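You operate a simulated robot arm through the tools that you are given. There is no shell and no other tool. Be economical: measure what you need, move in short steps, check, and stop when the job is done.

The job below is to be done with a simulated two-armed robot. You get a single attempt, and the scene is never put back.

JOB
Put the shoe from the post in the empty cradle and shut the heel press down.
Fine: slide the post out for the shoe and in again; then stop button in, main switch off, air off.

The check looks at the end state, three seconds after you hand in, the way a careful person would. Anything else that was tipped, shoved, dropped, spilled or broken makes it a failure.

ROBOT AND FRAMES
Two 7-joint arms with fingered hands on one trunk, hanging from a carriage that runs on a rail from [-843, 6] to [1137, -8] (x, y) and turns from -308 to 379 degrees about z. Base frame: it is fixed where the carriage stands at the start and does not move with it; the origin is on the floor, on the carriage's upright axis, x ahead of it, y to its left, z up. Lengths are in mm, angles in degrees, forces in N, time in s.
The left shoulder is at the start at [40, 177, 1161], the right one opposite. With the tool pointing down near the work surface each hand reaches from about 380 to 860 mm from the robot's upright axis, wherever it stands, measured 20 degrees to its own side. Places, roughly: blue lever of the heel press [1200, 400, 500]; gauge of the heel press [1300, 800, 800]; heel press [900, 900, 1500]; main switch of the heel press [600, 800, 800]; post of the heel press [900, 700, 900]; seat of the cradle nearer the post [1200, 700, 600]; stop button of the heel press [800, 400, 600]. Payload 4 kg a hand.
The tool frame of a hand sits at the grasp point between the pads (the TCP): z along the fingers, y along the line on which they close. The tips reach 30 mm beyond it. Largest opening 104 mm; the body of the gripper starts 35 mm behind the TCP. The gripper is a hand of 4 fingers: y runs from the thumb to the fingers, the wrist lies at [-15, -104, -178] in the tool frame.
Orientation is told as [roll, pitch, yaw] about the base's x, y, z axes, in that order, counted from this pose: with the fingers straight down and the wrist toward the robot, the tool's x, y and z point along [0, 1, 0], [1, 0, 0] and [0, 0, -1] of the base frame.

CONTROLS
- The arms move only by the tool nudge_tool. It takes "left_series", "right_series" or both (then of equal length, played together; a hand with none holds still); each is a list that holds one entry, the list of rows, each a list of 6 numbers: the turn, a rotation vector about the tool's x, y, z in degrees, then the shift along the tool's x, y, z in mm. In form: [[[ax, ay, az, tx, ty, tz], ...]]. A call has 1 to 8 rows; each row is the pose to reach, as a shift and turn from the pose commanded when the call began, along the tool's axes at that moment. A row lasts 0.2 s, in which the tool goes at most 50 mm and 8.6 degrees; a call with a longer step from one row to the next is refused whole. Where a pose cannot be reached the arm comes as near as it can. A force on the tool above 90 N (or 10 N above the force at the start of the call, whichever is more), or a blocked arm, ends the call early, and 0.2 s more pass. In this call time passes only in rows, and 0.2 s behind the last. The reply holds the time, the measured pose of the TCP, the force on the tool along the base axes, the opening and the grip force, in the units named above and with some noise, with the torque about the TCP (base axes, N m) and any sound that the robot's microphone picked up, and new pictures: "views" is both (left out), scene, wrist or none (wrist: the cameras of the hands that moved).
- Cameras (640 x 400 px; columns grow to the right, rows downward): "scene" is now at [224.5, 61.3, 1472.6]; the picture's right is [0.69, -0.72, 0.00], its down [-0.39, -0.37, -0.84] and it looks along [0.61, 0.58, -0.54] (base axes); focal length 214 px, centre (320, 200). "left" rides on the left gripper at [-61, -92, -130] in its tool frame; the picture's right is [-0.81, -0.28, 0.52], its down [0.53, -0.71, 0.46] and it looks along [0.24, 0.64, 0.72] (tool axes); focal length 275 px, centre (320, 200). "right" rides on the right gripper at [61, -92, -130] in its tool frame; the picture's right is [-0.81, 0.27, -0.52], its down [-0.53, -0.71, 0.46] and it looks along [-0.24, 0.64, 0.72] (tool axes); focal length 275 px, centre (320, 200). There is no depth. A picture from a camera that has moved, and an enlarged one, comes with that camera's place and axes in the base frame and with its lens.
- slide_trunk(by): slides the trunk up (or, below 0, down) by that many mm; the arms and the scene camera ride with it, the base frame stays. It gives what a move gives, with no picture.
- steer(legs): drives the robot by 1 to 6 legs, each [ahead, left, turn to the left] in mm, mm and degrees, along the robot's own axes; the way and the turn of a leg run together, so that a leg with both is an arc; at most 1500 mm and 180 degrees a leg. The arms and the cameras ride along, it lands a little off, and it stops where it bumps. It keeps to its track: a leg is cut to what the track allows. It gives what a move gives, and a new picture of the scene camera.
- curl_fingers(index, middle, ring, thumb_bend, thumb_turn, hand): sets how far each is bent, from 0 (flat) to 1 (curled in); at 0.3 the hand is open as for a grip, at 0.7 the pads meet at the TCP. One left out holds its place. A second passes; each finger stops where it meets its share of the squeeze, and holds until it gets a number again. It is the only way to open and close the hand. It gives what a move gives, with no picture; readings hold the bend of each and the force on the fingers (four entries, about 0 where the hand has none), thumb and palm. thumb_turn goes from beside the hand (0) to across from the fingers (1), as for a grip.
- head_to(pan, tilt): turns the head with the scene camera to pan (to the left, within 86 degrees either way) and tilt (down, from -29 to 69), counted from straight ahead of the robot. It gives what a move gives, and a new picture of the scene camera.
- enlarge(camera, box): a new picture of the part [left, top, right, bottom] of that camera's present view, enlarged. It takes no simulated time.
- close_job(): hands the job in; it is judged then, once.

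Go step by step. Nothing tells you exact positions but the pictures and the camera data: compare them with the known pose of the tool, close in by small moves and look again before you grip or let go. The budget is 120 turns and 260 pictures, counting those below and the enlarged ones. Unless the task says otherwise, let go and move clear before handing in, and close with one line.

The tools are called after "Call:" by a JSON object that holds its "op" and its "data". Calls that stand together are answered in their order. nudge_tool: Moves the arms, as the interface text tells. Its arguments: {"type":"object","properties":{"left_series":{"type":"array","items":{"type":"array","items":{"type":"array","items":{"type":"number"}}}},"right_series":{"type":"array","items":{"type":"array","items":{"type":"array","items":{"type":"number"}}}},"views":{"type":"string","enum":["both","scene","wrist","none"]}},"required":[]} The other tools are called the same way: slide_trunk (by) slides the trunk up or down; curl_fingers (index, middle, ring, thumb_bend, thumb_turn, hand) moves the fingers one by one; steer (legs) drives the base; head_to (pan, tilt) turns the head that bears the scene camera; enlarge (camera, box) takes an enlarged picture of a part of a camera's view; close_job () hands the job in.

At the start:

```text
time_s: 0.0
left_eef_pos: [338.2, 451.0, 1388.5]
left_tcp_rot: [-0.1, 0.0, 0.0]
left_contact_force: [-0.2, 0.4, 0.1]
left_torque: [0.02, 0.04, -0.01]
left_opening: 103.6
left_grip_force: 0.0
left_shape: jaw
left_bend: [0.3, 0.3, 0.3, 0.3, 0.98]
left_finger forces: [0.0, 0.0, 0.1, 0.0, 0.0, 0.0]
right_eef_pos: [576.8, 95.6, 1389.8]
right_tcp_rot: [0.5, -0.1, -0.3]
right_contact_force: [1.0, 1.0, 0.3]
right_torque: [0.01, 0.02, 0.02]
right_opening: 103.6
right_grip_force: 0.0
right_shape: jaw
right_bend: [0.3, 0.3, 0.3, 0.3, 0.98]
right_finger forces: [0.0, 0.0, 0.0, 0.0, 0.0, 0.0]
trunk travel left (down, up): [-283.0, 480.0]
robot x, y, heading: [-4.5, 0.1, 0.1]
head pan, tilt: [43.7, 32.5]
```

scene: 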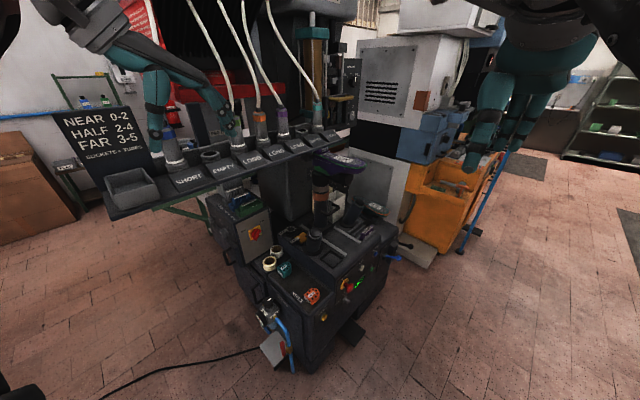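
right: 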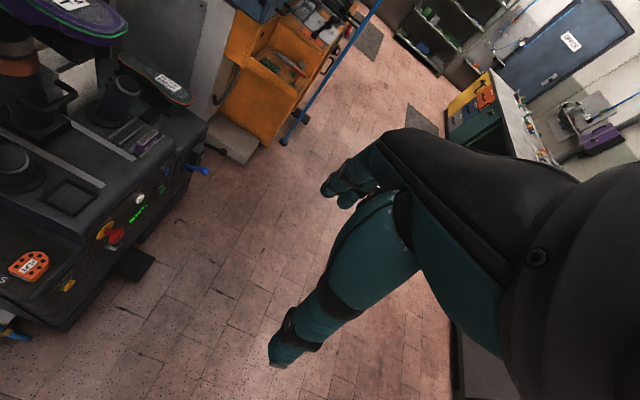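
left: 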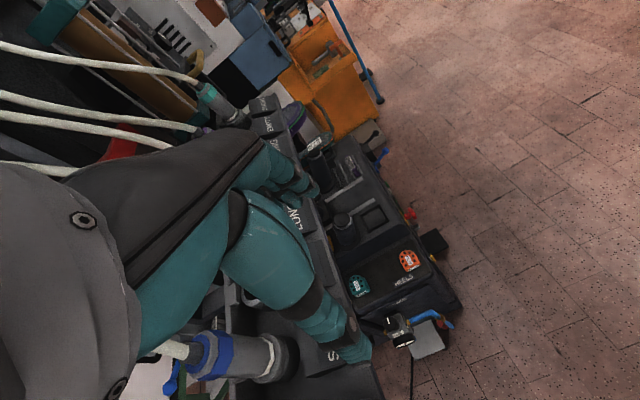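

I see the heel press with a tool rack above it, the post with a purple shoe and a second shoe in one cradle. I'll enlarge the picture to read the details.

Call:
{"op": "enlarge", "data": {"camera": "scene", "box": [220, 140, 420, 265]}}

Call:
{"op": "enlarge", "data": {"camera": "scene", "box": [220, 220, 420, 345]}}

Call:
{"op": "enlarge", "data": {"camera": "scene", "box": [50, 80, 350, 220]}}

Call:
{"op": "enlarge", "data": {"camera": "right", "box": [0, 0, 260, 330]}}

```text
3.20 times, centred on (320, 202) of scene
camera zoom: at [224.5, 61.3, 1472.6], right [0.69, -0.72, 0.0], down [-0.39, -0.37, -0.84], along [0.61, 0.58, -0.54], focal length 686 px, centre (320, 192)
```

zoom: 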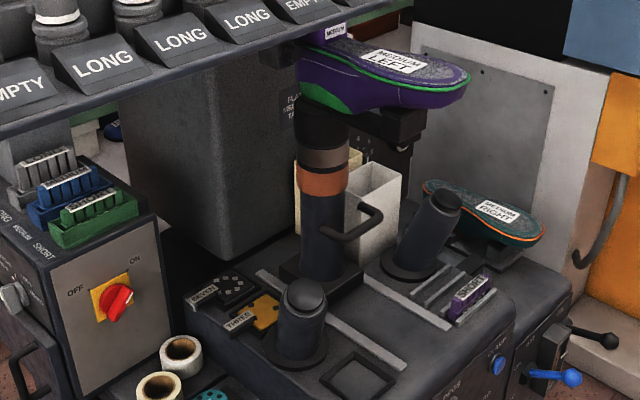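

```text
3.20 times, centred on (320, 282) of scene
camera zoom: at [224.5, 61.3, 1472.6], right [0.69, -0.72, 0.0], down [-0.39, -0.37, -0.84], along [0.61, 0.58, -0.54], focal length 686 px, centre (320, -64)
```

zoom: 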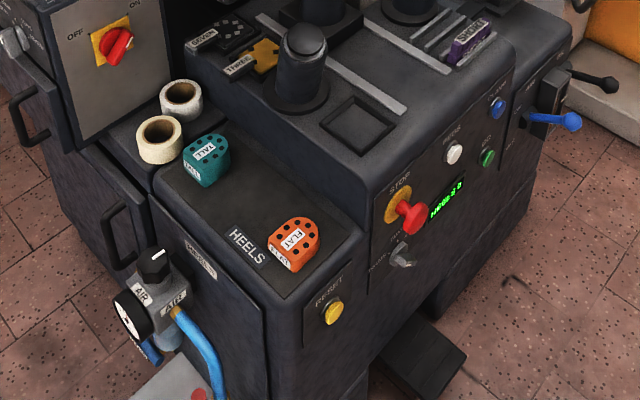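

```text
2.13 times, centred on (200, 150) of scene
camera zoom: at [224.5, 61.3, 1472.6], right [0.69, -0.72, 0.0], down [-0.39, -0.37, -0.84], along [0.61, 0.58, -0.54], focal length 458 px, centre (576, 307)
```

zoom: 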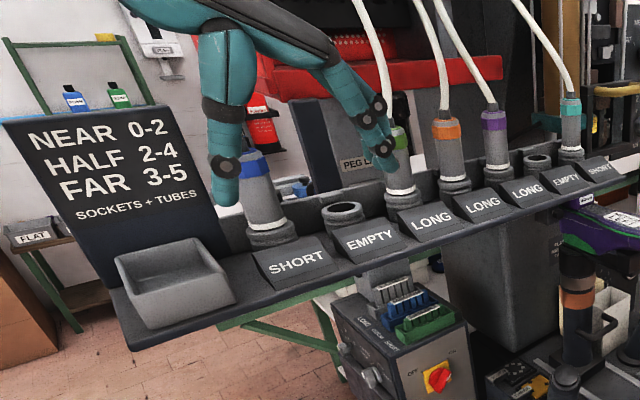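

```text
1.21 times, centred on (130, 165) of right
camera zoom: at [485.3, 156.1, 1519.9], right [0.27, -0.82, 0.51], down [-0.72, -0.53, -0.46], along [0.64, -0.24, -0.72], focal length 334 px, centre (550, 242)
```

zoom: 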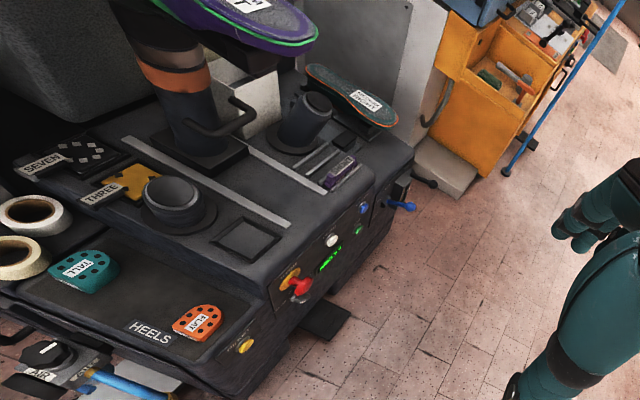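

The shoe (MEDIUM LEFT) sits sole-up on the post around [900, 700, 1090], and a tube rack runs along y≈570 at z≈1250–1370. I'll first pull the left hand away from the rack, then drive along the rail for a better look.

Call:
{"op": "nudge_tool", "data": {"left_series": [[[0, 0, 0, -45, 0, 0], [0, 0, 0, -90, 0, 0], [0, 0, 0, -135, 0, 0], [0, 0, 0, -160, 0, 0]]], "views": "none"}}

Call:
{"op": "steer", "data": {"legs": [[500, 0, 0]]}}

```text
time_s: 1.0
left_eef_pos: [339.6, 288.3, 1388.6]
left_tcp_rot: [0.1, 0.0, 0.0]
left_contact_force: [0.8, -0.7, 0.0]
left_torque: [0.02, -0.03, 0.02]
left_opening: 103.6
left_grip_force: 0.1
left_shape: jaw
left_bend: [0.3, 0.3, 0.3, 0.3, 0.98]
left_finger forces: [0.0, 0.0, 0.0, 0.1, 0.0, 0.0]
right_eef_pos: [577.9, 93.9, 1390.6]
right_tcp_rot: [0.3, -0.1, -0.5]
right_contact_force: [-0.9, -0.2, 0.8]
right_torque: [0.03, -0.02, 0.03]
right_opening: 104.0
right_grip_force: 0.1
right_shape: jaw
right_bend: [0.3, 0.3, 0.3, 0.3, 0.98]
right_finger forces: [0.0, 0.0, 0.0, 0.0, 0.1, 0.1]
trunk travel left (down, up): [-283.0, 480.0]
robot x, y, heading: [2.0, 1.0, 0.1]
head pan, tilt: [43.7, 32.5]
```

```text
time_s: 4.0
left_eef_pos: [845.9, 284.5, 1389.0]
left_tcp_rot: [-0.1, 0.1, -0.1]
left_contact_force: [0.5, -0.2, 0.0]
left_torque: [-0.01, 0.01, 0.01]
left_opening: 103.5
left_grip_force: 0.0
left_shape: jaw
left_bend: [0.3, 0.3, 0.3, 0.3, 0.98]
left_finger forces: [0.0, 0.0, 0.0, 0.0, 0.0, 0.0]
right_eef_pos: [1083.8, 90.1, 1390.6]
right_tcp_rot: [0.4, -0.1, -0.4]
right_contact_force: [-0.1, -0.2, 0.0]
right_torque: [-0.01, 0.02, -0.01]
right_opening: 103.7
right_grip_force: 0.0
right_shape: jaw
right_bend: [0.3, 0.3, 0.3, 0.3, 0.98]
right_finger forces: [0.1, 0.1, 0.1, 0.0, 0.0, 0.0]
trunk travel left (down, up): [-283.0, 480.0]
robot x, y, heading: [507.1, 1.6, 0.1]
head pan, tilt: [43.7, 32.5]
camera scene: at [730.1, 57.5, 1472.6], right [0.69, -0.72, 0.0], down [-0.39, -0.37, -0.84], along [0.61, 0.58, -0.54], focal length 214 px, centre (320, 200)
```

scene: 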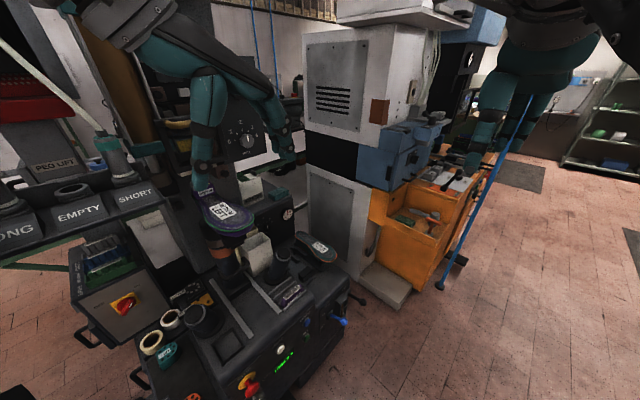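

Driving moved cleanly. Now I'll pan the head to look down at the post and cradles.

Call:
{"op": "head_to", "data": {"pan": 70, "tilt": 42}}

Call:
{"op": "enlarge", "data": {"camera": "scene", "box": [200, 120, 440, 270]}}

Call:
{"op": "enlarge", "data": {"camera": "left", "box": [0, 0, 640, 400]}}

```text
time_s: 4.9
left_eef_pos: [845.5, 283.5, 1388.2]
left_tcp_rot: [0.0, 0.1, 0.0]
left_contact_force: [-0.6, -0.2, -0.3]
left_torque: [0.0, 0.01, 0.0]
left_opening: 104.0
left_grip_force: 0.0
left_shape: jaw
left_bend: [0.3, 0.3, 0.3, 0.3, 0.98]
left_finger forces: [0.1, 0.1, 0.0, 0.0, 0.0, 0.0]
right_eef_pos: [1082.7, 89.5, 1389.7]
right_tcp_rot: [0.5, 0.0, -0.5]
right_contact_force: [0.4, -0.7, 0.6]
right_torque: [0.02, -0.02, -0.02]
right_opening: 103.7
right_grip_force: 0.0
right_shape: jaw
right_bend: [0.3, 0.3, 0.3, 0.3, 0.98]
right_finger forces: [0.0, 0.0, 0.1, 0.0, 0.0, 0.0]
trunk travel left (down, up): [-283.0, 480.0]
robot x, y, heading: [505.3, -3.6, -0.2]
head pan, tilt: [70.0, 42.0]
camera scene: at [694.0, 74.4, 1458.2], right [0.94, -0.34, 0.0], down [-0.23, -0.63, -0.74], along [0.26, 0.7, -0.67], focal length 214 px, centre (320, 200)
```

scene: 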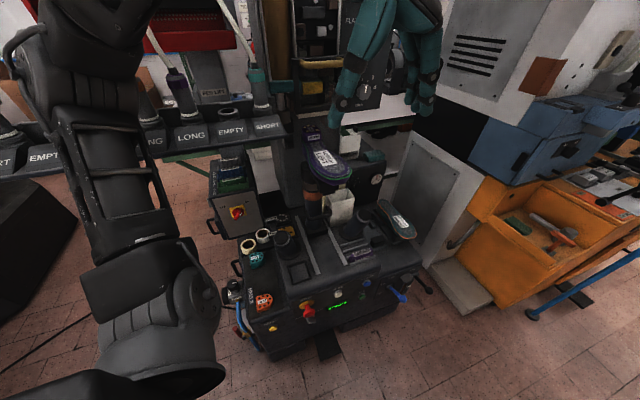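

```text
2.67 times, centred on (320, 195) of scene
camera zoom: at [694.0, 74.4, 1458.2], right [0.94, -0.34, 0.0], down [-0.23, -0.63, -0.74], along [0.26, 0.7, -0.67], focal length 572 px, centre (320, 213)
```

zoom: 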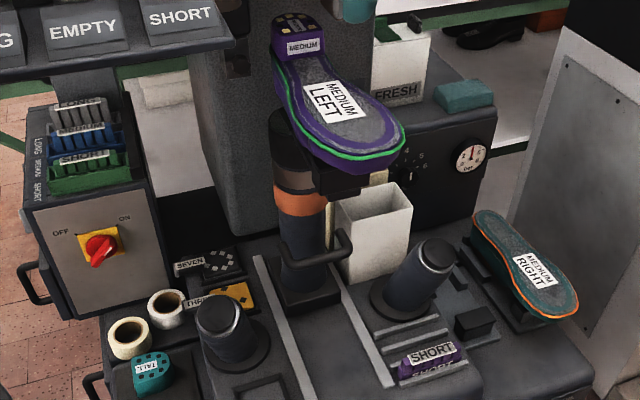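

```text
1.00 times, centred on (320, 200) of left (not enlarged: the box is as wide or as high as the picture)
camera zoom: at [753.7, 224.0, 1518.9], right [-0.28, -0.81, -0.52], down [-0.71, 0.53, -0.46], along [0.64, 0.24, -0.72], focal length 275 px, centre (320, 200)
```

zoom: 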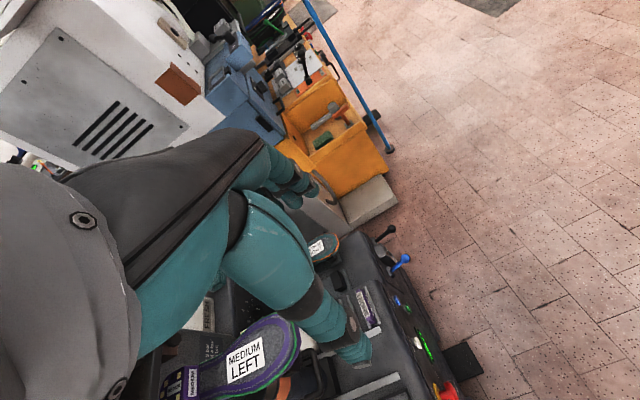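

The empty cradle seems to be next to the MEDIUM RIGHT shoe, around [1150, 640]. I'll tuck the right hand, drive further along and turn to face the press.

Call:
{"op": "nudge_tool", "data": {"right_series": [[[0, 0, 0, -45, -12, 0], [0, 0, 0, -90, -24, 0], [0, 0, 0, -135, -36, 0], [0, 0, 0, -180, -48, 0], [0, 0, 0, -225, -60, 0], [0, 0, 0, -265, -70, 0]]], "views": "none"}}

Call:
{"op": "steer", "data": {"legs": [[420, 0, 0], [0, 0, 60]]}}

```text
time_s: 6.3
left_eef_pos: [844.9, 284.4, 1387.7]
left_tcp_rot: [0.0, 0.0, -0.2]
left_contact_force: [-0.6, -0.2, 0.2]
left_torque: [0.04, 0.01, 0.01]
left_opening: 103.6
left_grip_force: 0.1
left_shape: jaw
left_bend: [0.3, 0.3, 0.3, 0.3, 0.98]
left_finger forces: [0.1, 0.0, 0.0, 0.0, 0.1, 0.0]
right_eef_pos: [1010.1, -175.0, 1389.1]
right_tcp_rot: [0.3, -0.1, -0.5]
right_contact_force: [0.1, 0.0, -0.9]
right_torque: [0.0, -0.01, 0.02]
right_opening: 104.0
right_grip_force: 0.1
right_shape: jaw
right_bend: [0.3, 0.3, 0.3, 0.3, 0.98]
right_finger forces: [0.1, 0.0, 0.1, 0.1, 0.0, 0.0]
trunk travel left (down, up): [-283.0, 480.0]
robot x, y, heading: [504.6, -3.8, -0.4]
head pan, tilt: [70.0, 42.0]
```

```text
time_s: 11.6
left_eef_pos: [841.0, 431.7, 1388.0]
left_tcp_rot: [0.0, 0.0, 60.7]
left_contact_force: [0.7, 0.4, -0.5]
left_torque: [0.0, 0.0, -0.01]
left_opening: 103.6
left_grip_force: 0.0
left_shape: jaw
left_bend: [0.3, 0.3, 0.3, 0.3, 0.98]
left_finger forces: [0.0, 0.0, 0.0, 0.1, 0.0, 0.1]
right_eef_pos: [1322.8, 351.3, 1389.5]
right_tcp_rot: [0.5, -0.2, 60.3]
right_contact_force: [-0.2, -0.3, 0.6]
right_torque: [-0.04, -0.02, -0.01]
right_opening: 104.1
right_grip_force: 0.0
right_shape: jaw
right_bend: [0.3, 0.3, 0.3, 0.3, 0.98]
right_finger forces: [0.0, 0.0, 0.1, 0.0, 0.0, 0.0]
trunk travel left (down, up): [-283.0, 480.0]
robot x, y, heading: [927.3, -8.0, 60.4]
head pan, tilt: [70.0, 42.0]
camera scene: at [950.1, 196.0, 1458.2], right [0.76, 0.65, 0.0], down [0.44, -0.51, -0.74], along [-0.48, 0.56, -0.67], focal length 214 px, centre (320, 200)
```

scene: 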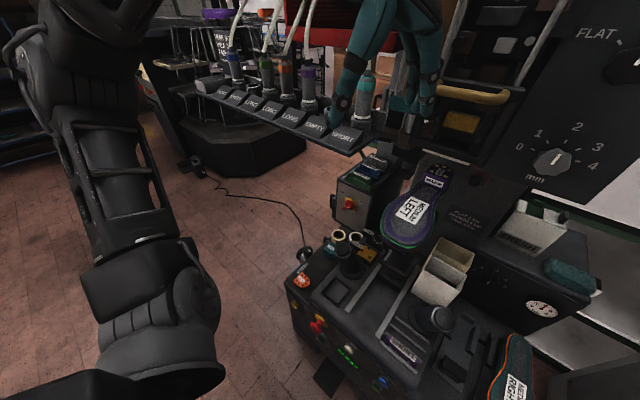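

All clear so far. I'll finish the turn to face the press and look straight down at it.

Call:
{"op": "steer", "data": {"legs": [[0, 0, 29.6]]}}

Call:
{"op": "head_to", "data": {"pan": -8, "tilt": 52}}

Call:
{"op": "enlarge", "data": {"camera": "scene", "box": [220, 60, 460, 210]}}

Call:
{"op": "enlarge", "data": {"camera": "scene", "box": [220, 150, 460, 300]}}

```text
time_s: 13.4
left_eef_pos: [633.6, 330.8, 1389.1]
left_tcp_rot: [0.0, 0.0, 90.6]
left_contact_force: [-0.5, 0.0, 0.4]
left_torque: [0.01, 0.0, 0.0]
left_opening: 103.6
left_grip_force: 0.1
left_shape: jaw
left_bend: [0.3, 0.3, 0.3, 0.3, 0.98]
left_finger forces: [0.1, 0.0, 0.0, 0.2, 0.0, 0.1]
right_eef_pos: [1091.4, 500.8, 1389.4]
right_tcp_rot: [0.5, -0.1, 90.3]
right_contact_force: [0.1, -0.4, 0.1]
right_torque: [0.0, 0.02, -0.01]
right_opening: 103.9
right_grip_force: 0.1
right_shape: jaw
right_bend: [0.3, 0.3, 0.3, 0.3, 0.98]
right_finger forces: [0.0, 0.0, 0.1, 0.0, 0.0, 0.0]
trunk travel left (down, up): [-283.0, 480.0]
robot x, y, heading: [929.1, -4.1, 90.4]
head pan, tilt: [70.0, 42.0]
camera scene: at [845.7, 180.9, 1458.2], right [0.33, 0.94, 0.0], down [0.63, -0.22, -0.74], along [-0.7, 0.25, -0.67], focal length 214 px, centre (320, 200)
```

scene: 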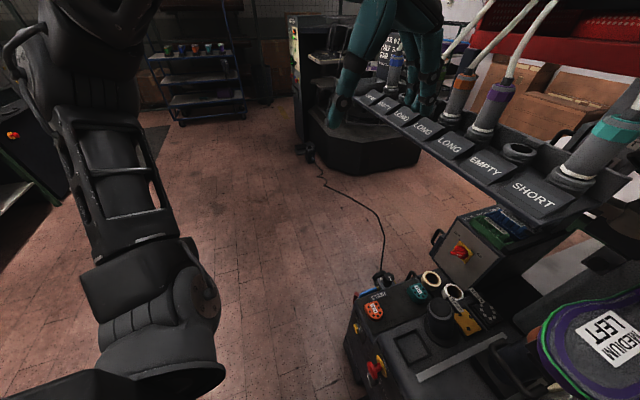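

```text
time_s: 14.9
left_eef_pos: [633.4, 330.7, 1388.3]
left_tcp_rot: [-0.1, 0.0, 90.6]
left_contact_force: [-0.2, 0.0, 0.5]
left_torque: [-0.03, -0.02, 0.0]
left_opening: 103.4
left_grip_force: 0.1
left_shape: jaw
left_bend: [0.3, 0.3, 0.3, 0.3, 0.98]
left_finger forces: [0.0, 0.1, 0.1, 0.0, 0.0, 0.0]
right_eef_pos: [1091.3, 502.0, 1388.6]
right_tcp_rot: [0.5, -0.1, 90.2]
right_contact_force: [-0.3, 0.1, -0.5]
right_torque: [-0.01, -0.02, 0.02]
right_opening: 103.9
right_grip_force: 0.1
right_shape: jaw
right_bend: [0.3, 0.3, 0.3, 0.3, 0.98]
right_finger forces: [0.1, 0.1, 0.0, 0.0, 0.1, 0.1]
trunk travel left (down, up): [-283.0, 480.0]
robot x, y, heading: [925.4, -8.7, 90.3]
head pan, tilt: [-8.0, 52.0]
camera scene: at [934.3, 227.6, 1444.3], right [0.99, -0.13, 0.0], down [-0.1, -0.78, -0.62], along [0.08, 0.61, -0.79], focal length 214 px, centre (320, 200)
```

scene: 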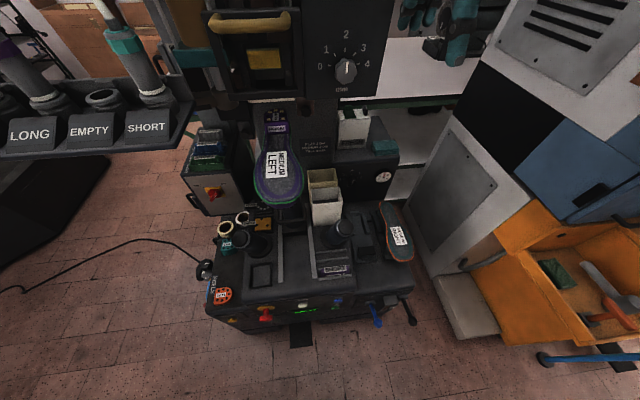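

```text
2.67 times, centred on (340, 135) of scene
camera zoom: at [934.3, 227.6, 1444.3], right [0.99, -0.13, 0.0], down [-0.1, -0.78, -0.62], along [0.08, 0.61, -0.79], focal length 572 px, centre (267, 373)
```

zoom: 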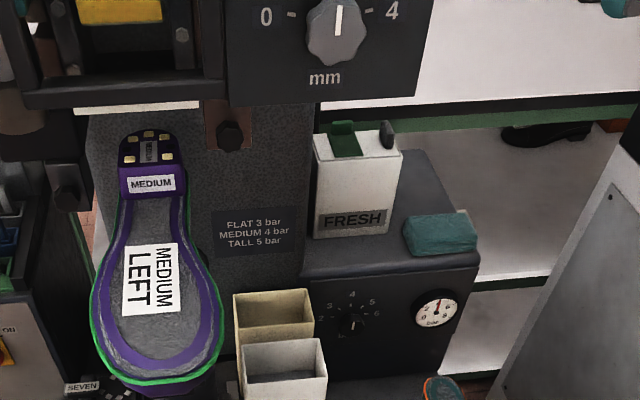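

```text
2.67 times, centred on (340, 225) of scene
camera zoom: at [934.3, 227.6, 1444.3], right [0.99, -0.13, 0.0], down [-0.1, -0.78, -0.62], along [0.08, 0.61, -0.79], focal length 572 px, centre (267, 133)
```

zoom: 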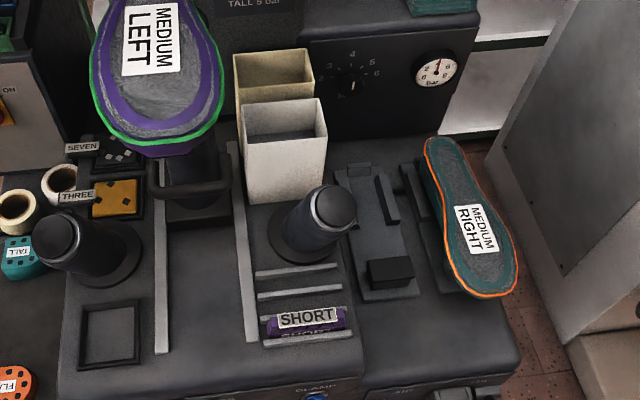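

The picture is clear now: the post slides toward me on two silver rails, its handle bar is near [887, 625, 835], and the shoe's label is at [890, 562, 1140]. The empty cradle lies left of the MEDIUM RIGHT shoe. I'll look through the right hand camera and enlarge the front panel.

Call:
{"op": "enlarge", "data": {"camera": "right", "box": [0, 0, 640, 400]}}

Call:
{"op": "enlarge", "data": {"camera": "scene", "box": [190, 240, 430, 350]}}

Call:
{"op": "enlarge", "data": {"camera": "scene", "box": [335, 190, 435, 253]}}

```text
1.00 times, centred on (320, 200) of right (not enlarged: the box is as wide or as high as the picture)
camera zoom: at [1031.0, 408.8, 1518.9], right [0.81, 0.28, 0.51], down [0.53, -0.71, -0.46], along [0.24, 0.65, -0.73], focal length 275 px, centre (320, 200)
```

zoom: 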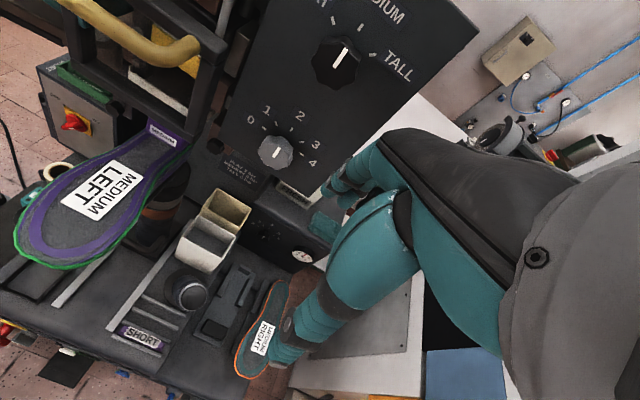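

```text
2.67 times, centred on (310, 295) of scene
camera zoom: at [934.3, 227.6, 1444.3], right [0.99, -0.13, 0.0], down [-0.1, -0.78, -0.62], along [0.08, 0.61, -0.79], focal length 572 px, centre (347, -53)
```

zoom: 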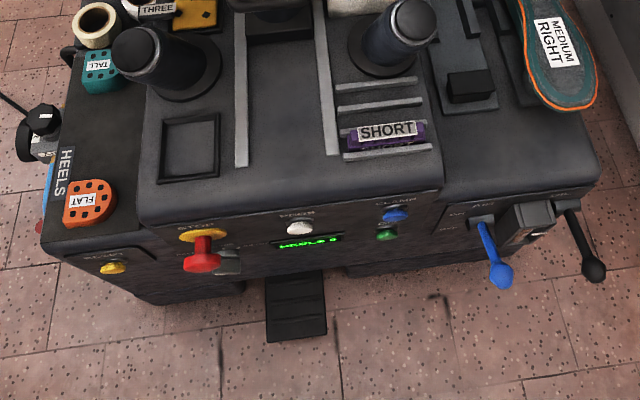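

```text
6.35 times, centred on (385, 222) of scene
camera zoom: at [934.3, 227.6, 1444.3], right [0.99, -0.13, 0.0], down [-0.1, -0.78, -0.62], along [0.08, 0.61, -0.79], focal length 1362 px, centre (-93, 64)
```

zoom: 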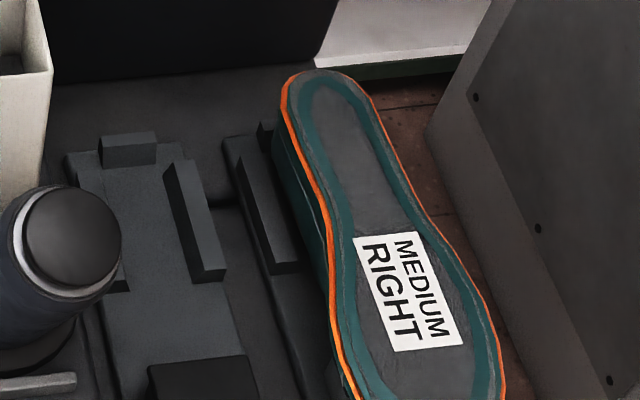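

The blue lever carries an "AIR" label, so it may be the air shut-off. I'll lower the trunk to read the front panel and get better reach.

Call:
{"op": "slide_trunk", "data": {"by": -250}}

Call:
{"op": "head_to", "data": {"pan": -10, "tilt": 60}}

Call:
{"op": "enlarge", "data": {"camera": "scene", "box": [160, 240, 320, 340]}}

Call:
{"op": "enlarge", "data": {"camera": "scene", "box": [350, 240, 510, 340]}}

```text
time_s: 17.5
left_eef_pos: [634.7, 330.9, 1138.9]
left_tcp_rot: [0.0, -0.1, 90.5]
left_contact_force: [-0.9, 0.5, -0.4]
left_torque: [0.01, 0.02, 0.02]
left_opening: 103.5
left_grip_force: 0.1
left_shape: jaw
left_bend: [0.3, 0.3, 0.3, 0.3, 0.98]
left_finger forces: [0.1, 0.0, 0.0, 0.1, 0.0, 0.0]
right_eef_pos: [1090.4, 501.2, 1139.8]
right_tcp_rot: [0.5, -0.2, 90.2]
right_contact_force: [0.5, -0.2, -0.5]
right_torque: [0.02, 0.01, 0.0]
right_opening: 103.9
right_grip_force: 0.2
right_shape: jaw
right_bend: [0.3, 0.3, 0.3, 0.3, 0.98]
right_finger forces: [0.1, 0.1, 0.1, 0.0, 0.0, 0.0]
trunk travel left (down, up): [-33.0, 730.0]
robot x, y, heading: [923.5, -8.6, 90.5]
head pan, tilt: [-8.0, 52.0]
```

```text
time_s: 18.2
left_eef_pos: [634.2, 330.0, 1138.4]
left_tcp_rot: [0.0, 0.0, 90.6]
left_contact_force: [0.3, 0.5, -0.4]
left_torque: [0.02, 0.02, 0.02]
left_opening: 103.7
left_grip_force: 0.1
left_shape: jaw
left_bend: [0.3, 0.3, 0.3, 0.3, 0.98]
left_finger forces: [0.1, 0.0, 0.0, 0.0, 0.0, 0.0]
right_eef_pos: [1090.9, 500.8, 1140.0]
right_tcp_rot: [0.5, -0.1, 90.3]
right_contact_force: [-0.2, -0.3, -1.0]
right_torque: [0.0, 0.0, -0.04]
right_opening: 104.1
right_grip_force: 0.0
right_shape: jaw
right_bend: [0.3, 0.3, 0.3, 0.3, 0.98]
right_finger forces: [0.1, 0.0, 0.0, 0.1, 0.0, 0.1]
trunk travel left (down, up): [-33.0, 730.0]
robot x, y, heading: [925.7, -7.6, 90.6]
head pan, tilt: [-10.0, 60.0]
camera scene: at [935.6, 218.9, 1184.4], right [0.99, -0.16, 0.0], down [-0.14, -0.85, -0.5], along [0.08, 0.49, -0.87], focal length 214 px, centre (320, 200)
```

scene: 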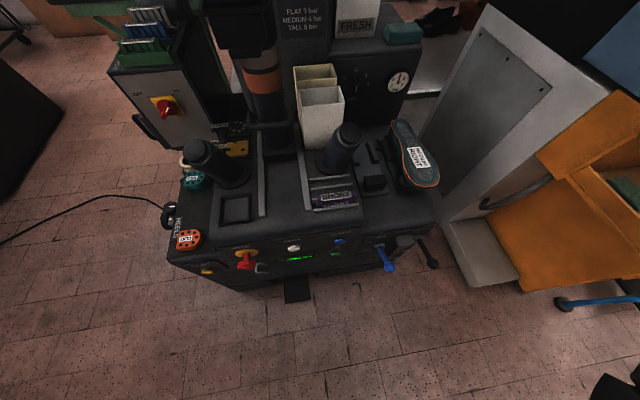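

```text
4.00 times, centred on (240, 290) of scene
camera zoom: at [935.6, 218.9, 1184.4], right [0.99, -0.16, 0.0], down [-0.14, -0.85, -0.5], along [0.08, 0.49, -0.87], focal length 858 px, centre (640, -160)
```

zoom: 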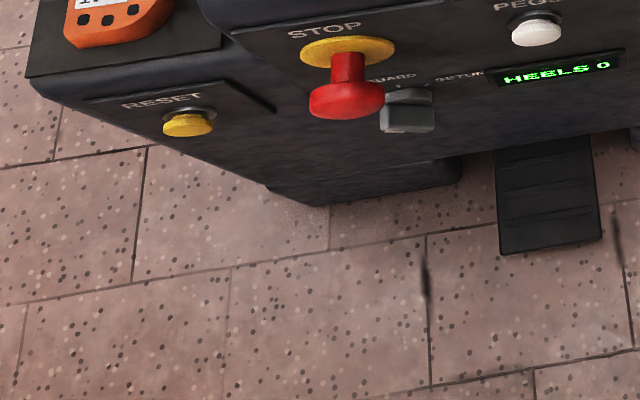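

```text
4.00 times, centred on (430, 290) of scene
camera zoom: at [935.6, 218.9, 1184.4], right [0.99, -0.16, 0.0], down [-0.14, -0.85, -0.5], along [0.08, 0.49, -0.87], focal length 858 px, centre (-120, -160)
```

zoom: 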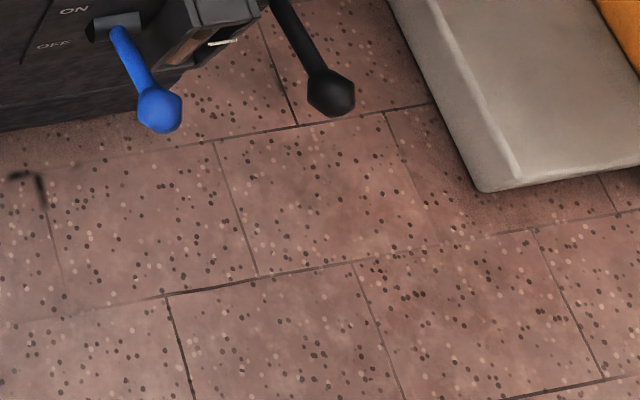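

The blue lever clearly has AIR ON (up) / OFF (down) marks, and the stop button is out. I'll retract the right hand, then drive left so that the handle is in its natural reach.

Call:
{"op": "nudge_tool", "data": {"right_series": [[[0, 0, 0, 0, -45, 0], [0, 0, 0, 0, -90, 0], [0, 0, 0, 0, -135, 0]]], "views": "none"}}

Call:
{"op": "steer", "data": {"legs": [[0, 190, 0]]}}

Call:
{"op": "enlarge", "data": {"camera": "scene", "box": [320, 40, 560, 190]}}

Call:
{"op": "enlarge", "data": {"camera": "right", "box": [0, 0, 640, 400]}}

```text
time_s: 19.0
left_eef_pos: [634.2, 328.4, 1136.7]
left_tcp_rot: [0.0, 0.1, 90.6]
left_contact_force: [0.8, 0.4, -0.3]
left_torque: [0.0, -0.02, 0.01]
left_opening: 103.6
left_grip_force: 0.1
left_shape: jaw
left_bend: [0.3, 0.3, 0.3, 0.3, 0.98]
left_finger forces: [0.0, 0.0, 0.1, 0.0, 0.0, 0.1]
right_eef_pos: [1091.0, 365.0, 1137.8]
right_tcp_rot: [0.4, 0.1, 90.1]
right_contact_force: [0.8, -1.0, 1.0]
right_torque: [0.02, 0.02, 0.0]
right_opening: 103.5
right_grip_force: 0.0
right_shape: jaw
right_bend: [0.3, 0.3, 0.3, 0.3, 0.98]
right_finger forces: [0.1, 0.0, 0.0, 0.0, 0.0, 0.1]
trunk travel left (down, up): [-33.0, 730.0]
robot x, y, heading: [921.3, -6.9, 90.5]
head pan, tilt: [-10.0, 60.0]
```

```text
time_s: 20.6
left_eef_pos: [439.7, 332.0, 1139.3]
left_tcp_rot: [0.0, 0.0, 90.5]
left_contact_force: [-0.5, 0.3, 0.1]
left_torque: [0.0, 0.0, 0.03]
left_opening: 103.7
left_grip_force: 0.0
left_shape: jaw
left_bend: [0.3, 0.3, 0.3, 0.3, 0.98]
left_finger forces: [0.1, 0.0, 0.0, 0.1, 0.0, 0.0]
right_eef_pos: [897.4, 367.5, 1138.8]
right_tcp_rot: [0.5, -0.2, 90.1]
right_contact_force: [0.0, -0.9, -0.5]
right_torque: [0.02, -0.01, 0.01]
right_opening: 103.8
right_grip_force: 0.1
right_shape: jaw
right_bend: [0.3, 0.3, 0.3, 0.3, 0.98]
right_finger forces: [0.0, 0.0, 0.1, 0.0, 0.1, 0.0]
trunk travel left (down, up): [-33.0, 730.0]
robot x, y, heading: [732.8, -4.2, 90.6]
head pan, tilt: [-10.0, 60.0]
camera scene: at [741.4, 220.3, 1184.4], right [0.99, -0.16, 0.0], down [-0.14, -0.85, -0.5], along [0.08, 0.49, -0.87], focal length 214 px, centre (320, 200)
```

scene: 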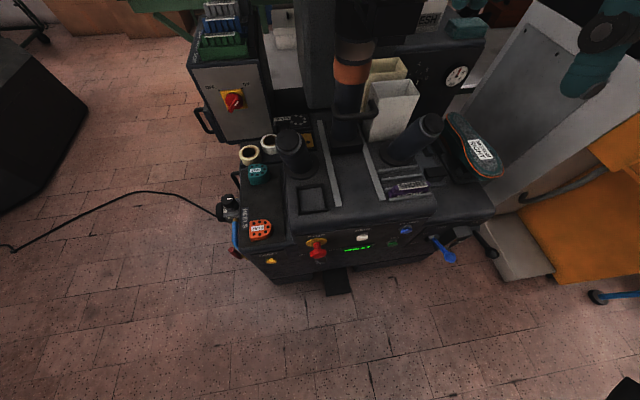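

```text
2.67 times, centred on (440, 115) of scene
camera zoom: at [741.4, 220.3, 1184.4], right [0.99, -0.16, 0.0], down [-0.14, -0.85, -0.5], along [0.08, 0.49, -0.87], focal length 572 px, centre (0, 427)
```

zoom: 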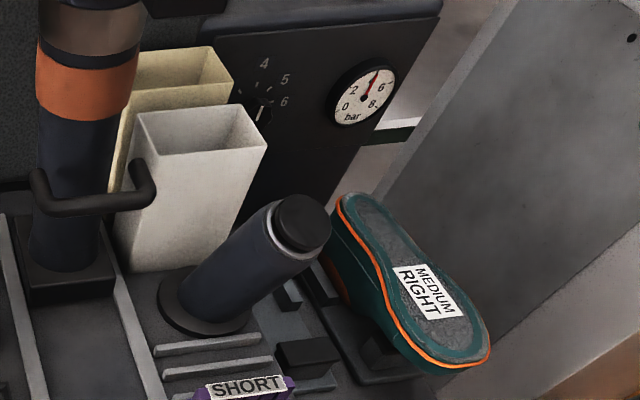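

```text
1.00 times, centred on (320, 200) of right (not enlarged: the box is as wide or as high as the picture)
camera zoom: at [837.5, 274.9, 1268.6], right [0.81, 0.28, 0.51], down [0.53, -0.71, -0.46], along [0.24, 0.65, -0.73], focal length 275 px, centre (320, 200)
```

zoom: 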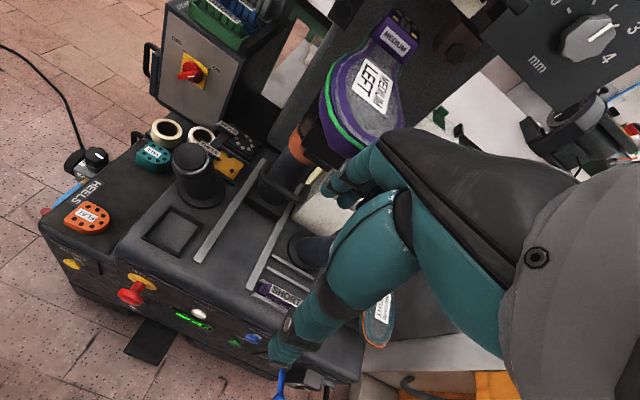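

I've refined the bar to about [888, 619, 839]. I'll bring the right hand down in front of it with a 45° forward tilt, below the toe of the shoe, and look from close.

Call:
{"op": "nudge_tool", "data": {"right_series": [[[-7.5, 0, 0, 0, 0, 45], [-15, 0, 0, 0, 0, 90], [-22.5, 0, 0, 0, 0, 135], [-30, 0, 0, 5, 0, 180], [-37.5, 0, 0, 9, 20, 216], [-45, 0, 0, 9, 60, 216], [-45, 0, 0, 9, 105, 216], [-45, 0, 0, 9, 145, 216]]]}}

```text
time_s: 22.4
left_eef_pos: [440.3, 332.9, 1138.6]
left_tcp_rot: [0.0, -0.1, 90.7]
left_contact_force: [0.3, 0.5, -0.6]
left_torque: [-0.03, -0.02, 0.01]
left_opening: 103.4
left_grip_force: 0.1
left_shape: jaw
left_bend: [0.3, 0.3, 0.3, 0.3, 0.98]
left_finger forces: [0.1, 0.0, 0.0, 0.1, 0.1, 0.1]
right_eef_pos: [885.1, 511.6, 920.8]
right_tcp_rot: [0.8, -45.2, 89.6]
right_contact_force: [0.4, 0.2, -0.2]
right_torque: [-0.04, 0.0, -0.02]
right_opening: 103.9
right_grip_force: 0.1
right_shape: jaw
right_bend: [0.3, 0.3, 0.3, 0.3, 0.98]
right_finger forces: [0.1, 0.0, 0.0, 0.0, 0.1, 0.0]
right hand out of reach, approached as far as the arm can: row 4, 5, 6, 7
trunk travel left (down, up): [-33.0, 730.0]
robot x, y, heading: [733.3, -5.7, 90.6]
head pan, tilt: [-10.0, 60.0]
camera scene: at [741.1, 220.8, 1184.6], right [0.99, -0.16, 0.0], down [-0.14, -0.85, -0.5], along [0.08, 0.49, -0.87], focal length 214 px, centre (320, 200)
camera right: at [824.4, 354.4, 948.0], right [0.82, -0.17, 0.55], down [0.53, -0.18, -0.83], along [0.24, 0.97, -0.06], focal length 275 px, centre (320, 200)
```

scene: 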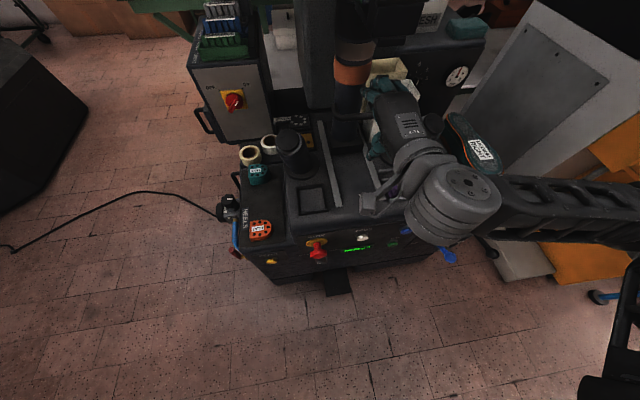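
right: 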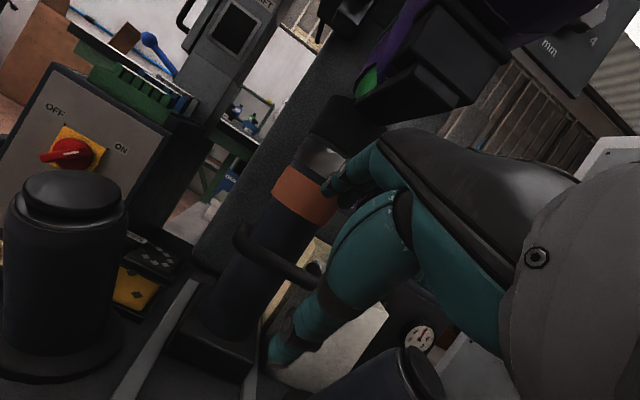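

The hand is in front of the post. I'll enlarge the handle area.

Call:
{"op": "enlarge", "data": {"camera": "right", "box": [180, 60, 420, 320]}}

Call:
{"op": "enlarge", "data": {"camera": "scene", "box": [300, 60, 460, 210]}}

```text
1.54 times, centred on (300, 190) of right
camera zoom: at [824.4, 354.4, 948.0], right [0.82, -0.17, 0.55], down [0.53, -0.18, -0.83], along [0.24, 0.97, -0.06], focal length 424 px, centre (351, 215)
```

zoom: 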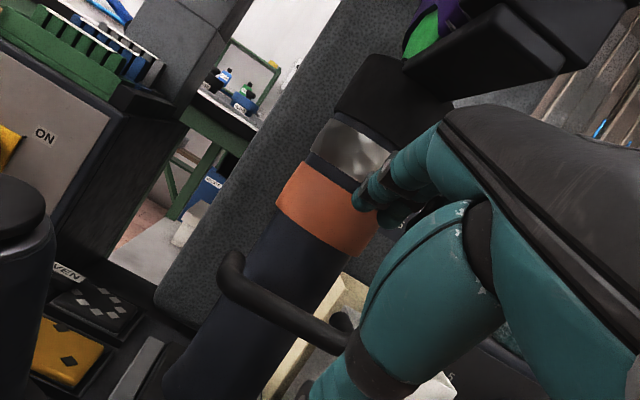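

```text
2.67 times, centred on (380, 135) of scene
camera zoom: at [741.1, 220.8, 1184.6], right [0.99, -0.16, 0.0], down [-0.14, -0.85, -0.5], along [0.08, 0.49, -0.87], focal length 572 px, centre (160, 373)
```

zoom: 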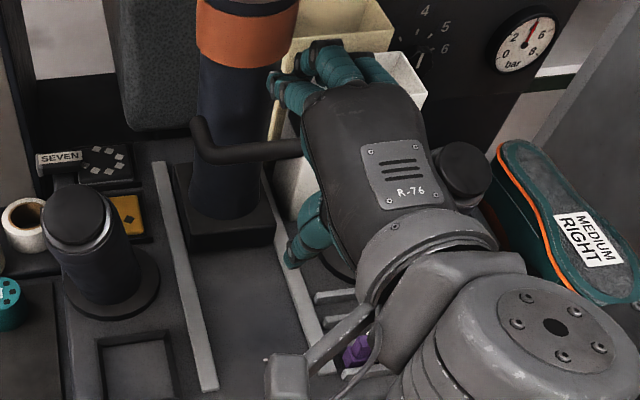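

The bar is now triangulated at about [886, 616, 855], about 20 mm thick, with some 40 mm of space behind it. I'll half-close the fingers, line up with the bar and go halfway.

Call:
{"op": "curl_fingers", "data": {"hand": "right", "index": 0.46, "middle": 0.46, "ring": 0.46, "thumb_bend": 0.46}}

Call:
{"op": "nudge_tool", "data": {"right_series": [[[0, 0, 0, 0, 27, 20], [0, 0, 0, 0, 27, 55]]]}}

Call:
{"op": "enlarge", "data": {"camera": "scene", "box": [310, 80, 430, 155]}}

```text
time_s: 23.4
left_eef_pos: [440.7, 333.3, 1138.1]
left_tcp_rot: [0.0, 0.0, 90.5]
left_contact_force: [-0.1, -0.5, 0.2]
left_torque: [0.0, -0.02, 0.03]
left_opening: 104.0
left_grip_force: 0.0
left_shape: jaw
left_bend: [0.3, 0.3, 0.3, 0.3, 0.98]
left_finger forces: [0.0, 0.0, 0.0, 0.0, 0.1, 0.0]
right_eef_pos: [885.5, 511.4, 921.5]
right_tcp_rot: [0.7, -45.0, 89.6]
right_contact_force: [0.2, 0.6, -0.1]
right_torque: [0.03, 0.01, -0.01]
right_opening: 63.3
right_grip_force: 0.1
right_shape: fingers
right_bend: [0.46, 0.46, 0.46, 0.46, 0.98]
right_finger forces: [0.1, 0.0, 0.1, 0.0, 0.0, 0.0]
trunk travel left (down, up): [-33.0, 730.0]
robot x, y, heading: [731.1, -6.6, 90.7]
head pan, tilt: [-10.0, 60.0]
```

```text
time_s: 24.0
left_eef_pos: [441.2, 332.2, 1138.8]
left_tcp_rot: [0.0, 0.0, 90.6]
left_contact_force: [-0.7, -0.3, 0.5]
left_torque: [0.03, 0.0, 0.01]
left_opening: 104.0
left_grip_force: 0.0
left_shape: jaw
left_bend: [0.3, 0.3, 0.3, 0.3, 0.98]
left_finger forces: [0.1, 0.0, 0.0, 0.0, 0.0, 0.0]
right_eef_pos: [884.9, 569.8, 903.4]
right_tcp_rot: [0.6, -45.1, 89.8]
right_contact_force: [0.4, 0.5, -1.1]
right_torque: [0.01, 0.03, -0.01]
right_opening: 62.8
right_grip_force: 0.0
right_shape: fingers
right_bend: [0.46, 0.46, 0.46, 0.46, 0.98]
right_finger forces: [0.1, 0.0, 0.1, 0.1, 0.1, 0.0]
trunk travel left (down, up): [-33.0, 730.0]
robot x, y, heading: [734.2, -5.6, 90.5]
head pan, tilt: [-10.0, 60.0]
camera scene: at [741.8, 220.1, 1184.4], right [0.99, -0.16, 0.0], down [-0.14, -0.85, -0.5], along [0.08, 0.49, -0.87], focal length 214 px, centre (320, 200)
camera right: at [823.5, 412.0, 930.7], right [0.81, -0.17, 0.55], down [0.53, -0.18, -0.83], along [0.24, 0.97, -0.06], focal length 275 px, centre (320, 200)
```

scene: 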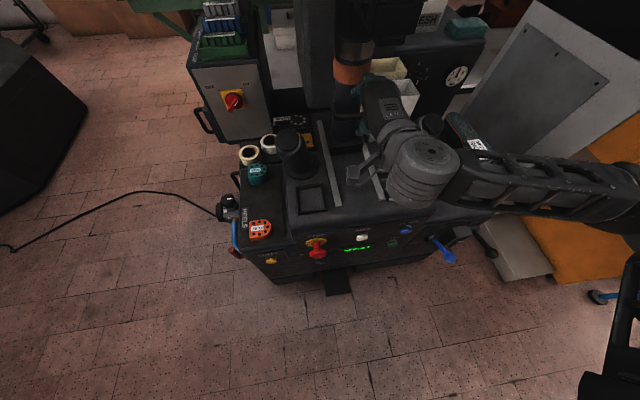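
right: 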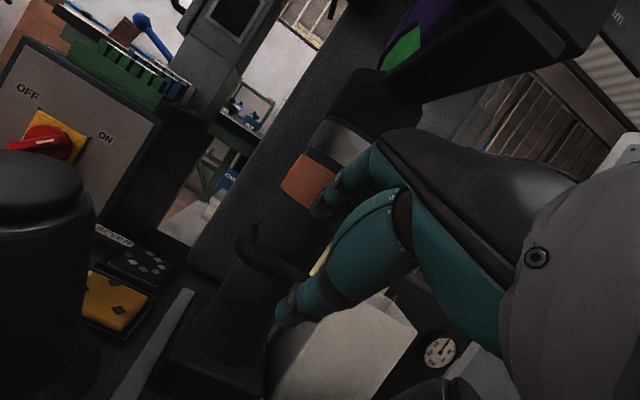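

```text
5.33 times, centred on (370, 118) of scene
camera zoom: at [741.8, 220.1, 1184.4], right [0.99, -0.16, 0.0], down [-0.14, -0.85, -0.5], along [0.08, 0.49, -0.87], focal length 1144 px, centre (53, 640)
```

zoom: 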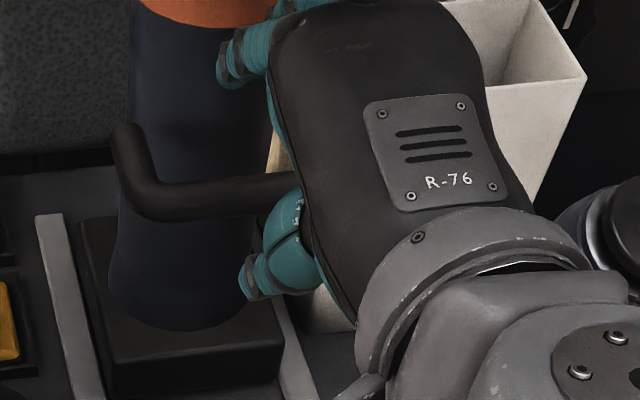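

My target point projects exactly on the bar centre. I'll advance the remaining distance in small steps.

Call:
{"op": "nudge_tool", "data": {"right_series": [[[0, 0, 0, -2, -1, 20], [0, 0, 0, -2, -1, 40], [0, 0, 0, -2, -1, 55], [0, 0, 0, -2, -1, 66]]]}}

Call:
{"op": "enlarge", "data": {"camera": "scene", "box": [310, 80, 430, 155]}}

Call:
{"op": "enlarge", "data": {"camera": "right", "box": [180, 150, 420, 350]}}

```text
time_s: 25.0
left_eef_pos: [440.1, 327.5, 1137.6]
left_tcp_rot: [-0.1, 0.2, 90.4]
left_contact_force: [0.3, 0.0, 0.3]
left_torque: [-0.01, 0.03, 0.0]
left_opening: 103.7
left_grip_force: 0.1
left_shape: jaw
left_bend: [0.3, 0.3, 0.3, 0.3, 0.98]
left_finger forces: [0.0, 0.1, 0.0, 0.1, 0.1, 0.1]
right_eef_pos: [886.5, 610.8, 856.4]
right_tcp_rot: [0.6, -44.6, 89.5]
right_contact_force: [-1.2, -25.2, 6.7]
right_torque: [0.52, -0.03, -0.04]
right_opening: 54.4
right_grip_force: 12.5
right_shape: fingers
right_bend: [0.53, 0.5, 0.46, 0.46, 0.98]
right_finger forces: [11.9, 12.6, 0.0, 0.0, 0.0, 0.0]
trunk travel left (down, up): [-33.0, 730.0]
robot x, y, heading: [733.5, -0.8, 90.4]
head pan, tilt: [-10.0, 60.0]
camera scene: at [741.4, 216.8, 1183.8], right [0.99, -0.16, 0.0], down [-0.14, -0.86, -0.5], along [0.08, 0.49, -0.87], focal length 214 px, centre (320, 200)
camera right: at [824.4, 453.4, 883.6], right [0.82, -0.17, 0.55], down [0.53, -0.19, -0.83], along [0.24, 0.97, -0.06], focal length 275 px, centre (320, 200)
```

scene: 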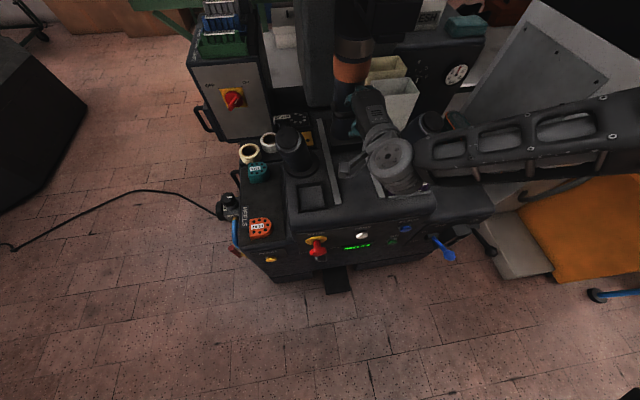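
right: 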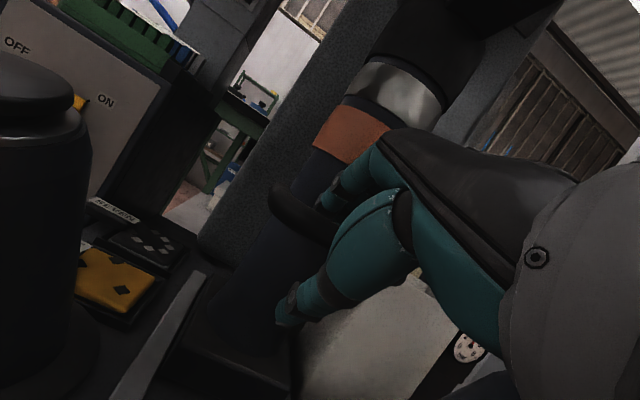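

```text
5.33 times, centred on (370, 118) of scene
camera zoom: at [741.4, 216.8, 1183.8], right [0.99, -0.16, 0.0], down [-0.14, -0.86, -0.5], along [0.08, 0.49, -0.87], focal length 1144 px, centre (53, 640)
```

zoom: 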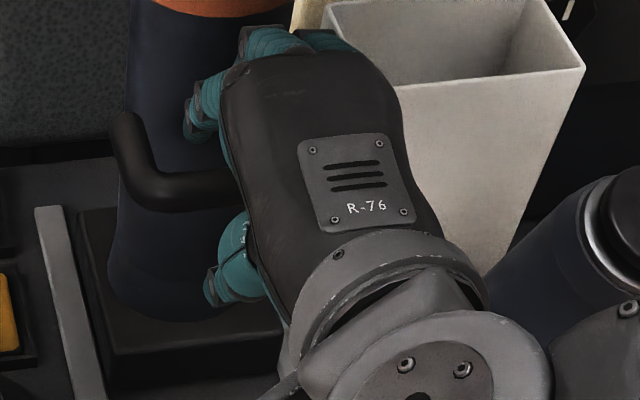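

```text
2.00 times, centred on (300, 250) of right
camera zoom: at [824.4, 453.4, 883.6], right [0.82, -0.17, 0.55], down [0.53, -0.19, -0.83], along [0.24, 0.97, -0.06], focal length 551 px, centre (360, 100)
```

zoom: 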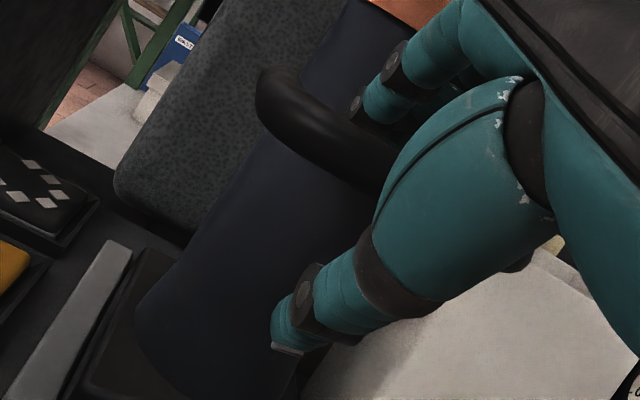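

The fingers are over the bar and just touching the column behind it. Closing the hand on the bar now.

Call:
{"op": "curl_fingers", "data": {"hand": "right", "index": 0.75, "middle": 0.75, "ring": 0.75, "thumb_bend": 0.75}}

Call:
{"op": "enlarge", "data": {"camera": "right", "box": [180, 150, 420, 350]}}

```text
time_s: 26.0
left_eef_pos: [440.3, 331.0, 1138.0]
left_tcp_rot: [0.0, 0.0, 90.7]
left_contact_force: [-0.4, 0.2, -0.2]
left_torque: [0.01, -0.04, 0.03]
left_opening: 103.8
left_grip_force: 0.1
left_shape: jaw
left_bend: [0.3, 0.3, 0.3, 0.3, 0.98]
left_finger forces: [0.1, 0.1, 0.0, 0.1, 0.0, 0.1]
right_eef_pos: [886.3, 615.7, 856.5]
right_tcp_rot: [0.6, -44.9, 89.6]
right_contact_force: [0.3, -1.0, -1.0]
right_torque: [-0.03, -0.02, 0.04]
right_opening: 0.1
right_grip_force: 0.1
right_shape: fingers
right_bend: [0.75, 0.75, 0.75, 0.71, 0.97]
right_finger forces: [0.0, 0.0, 0.0, 0.0, 0.3, 0.1]
trunk travel left (down, up): [-33.0, 730.0]
robot x, y, heading: [733.6, -3.0, 90.8]
head pan, tilt: [-10.0, 60.0]
```

```text
2.00 times, centred on (300, 250) of right
camera zoom: at [825.1, 458.4, 884.5], right [0.81, -0.17, 0.55], down [0.53, -0.19, -0.83], along [0.24, 0.97, -0.06], focal length 551 px, centre (360, 100)
```

zoom: 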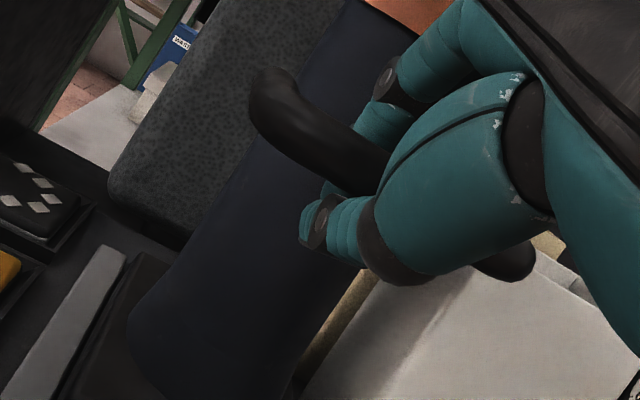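

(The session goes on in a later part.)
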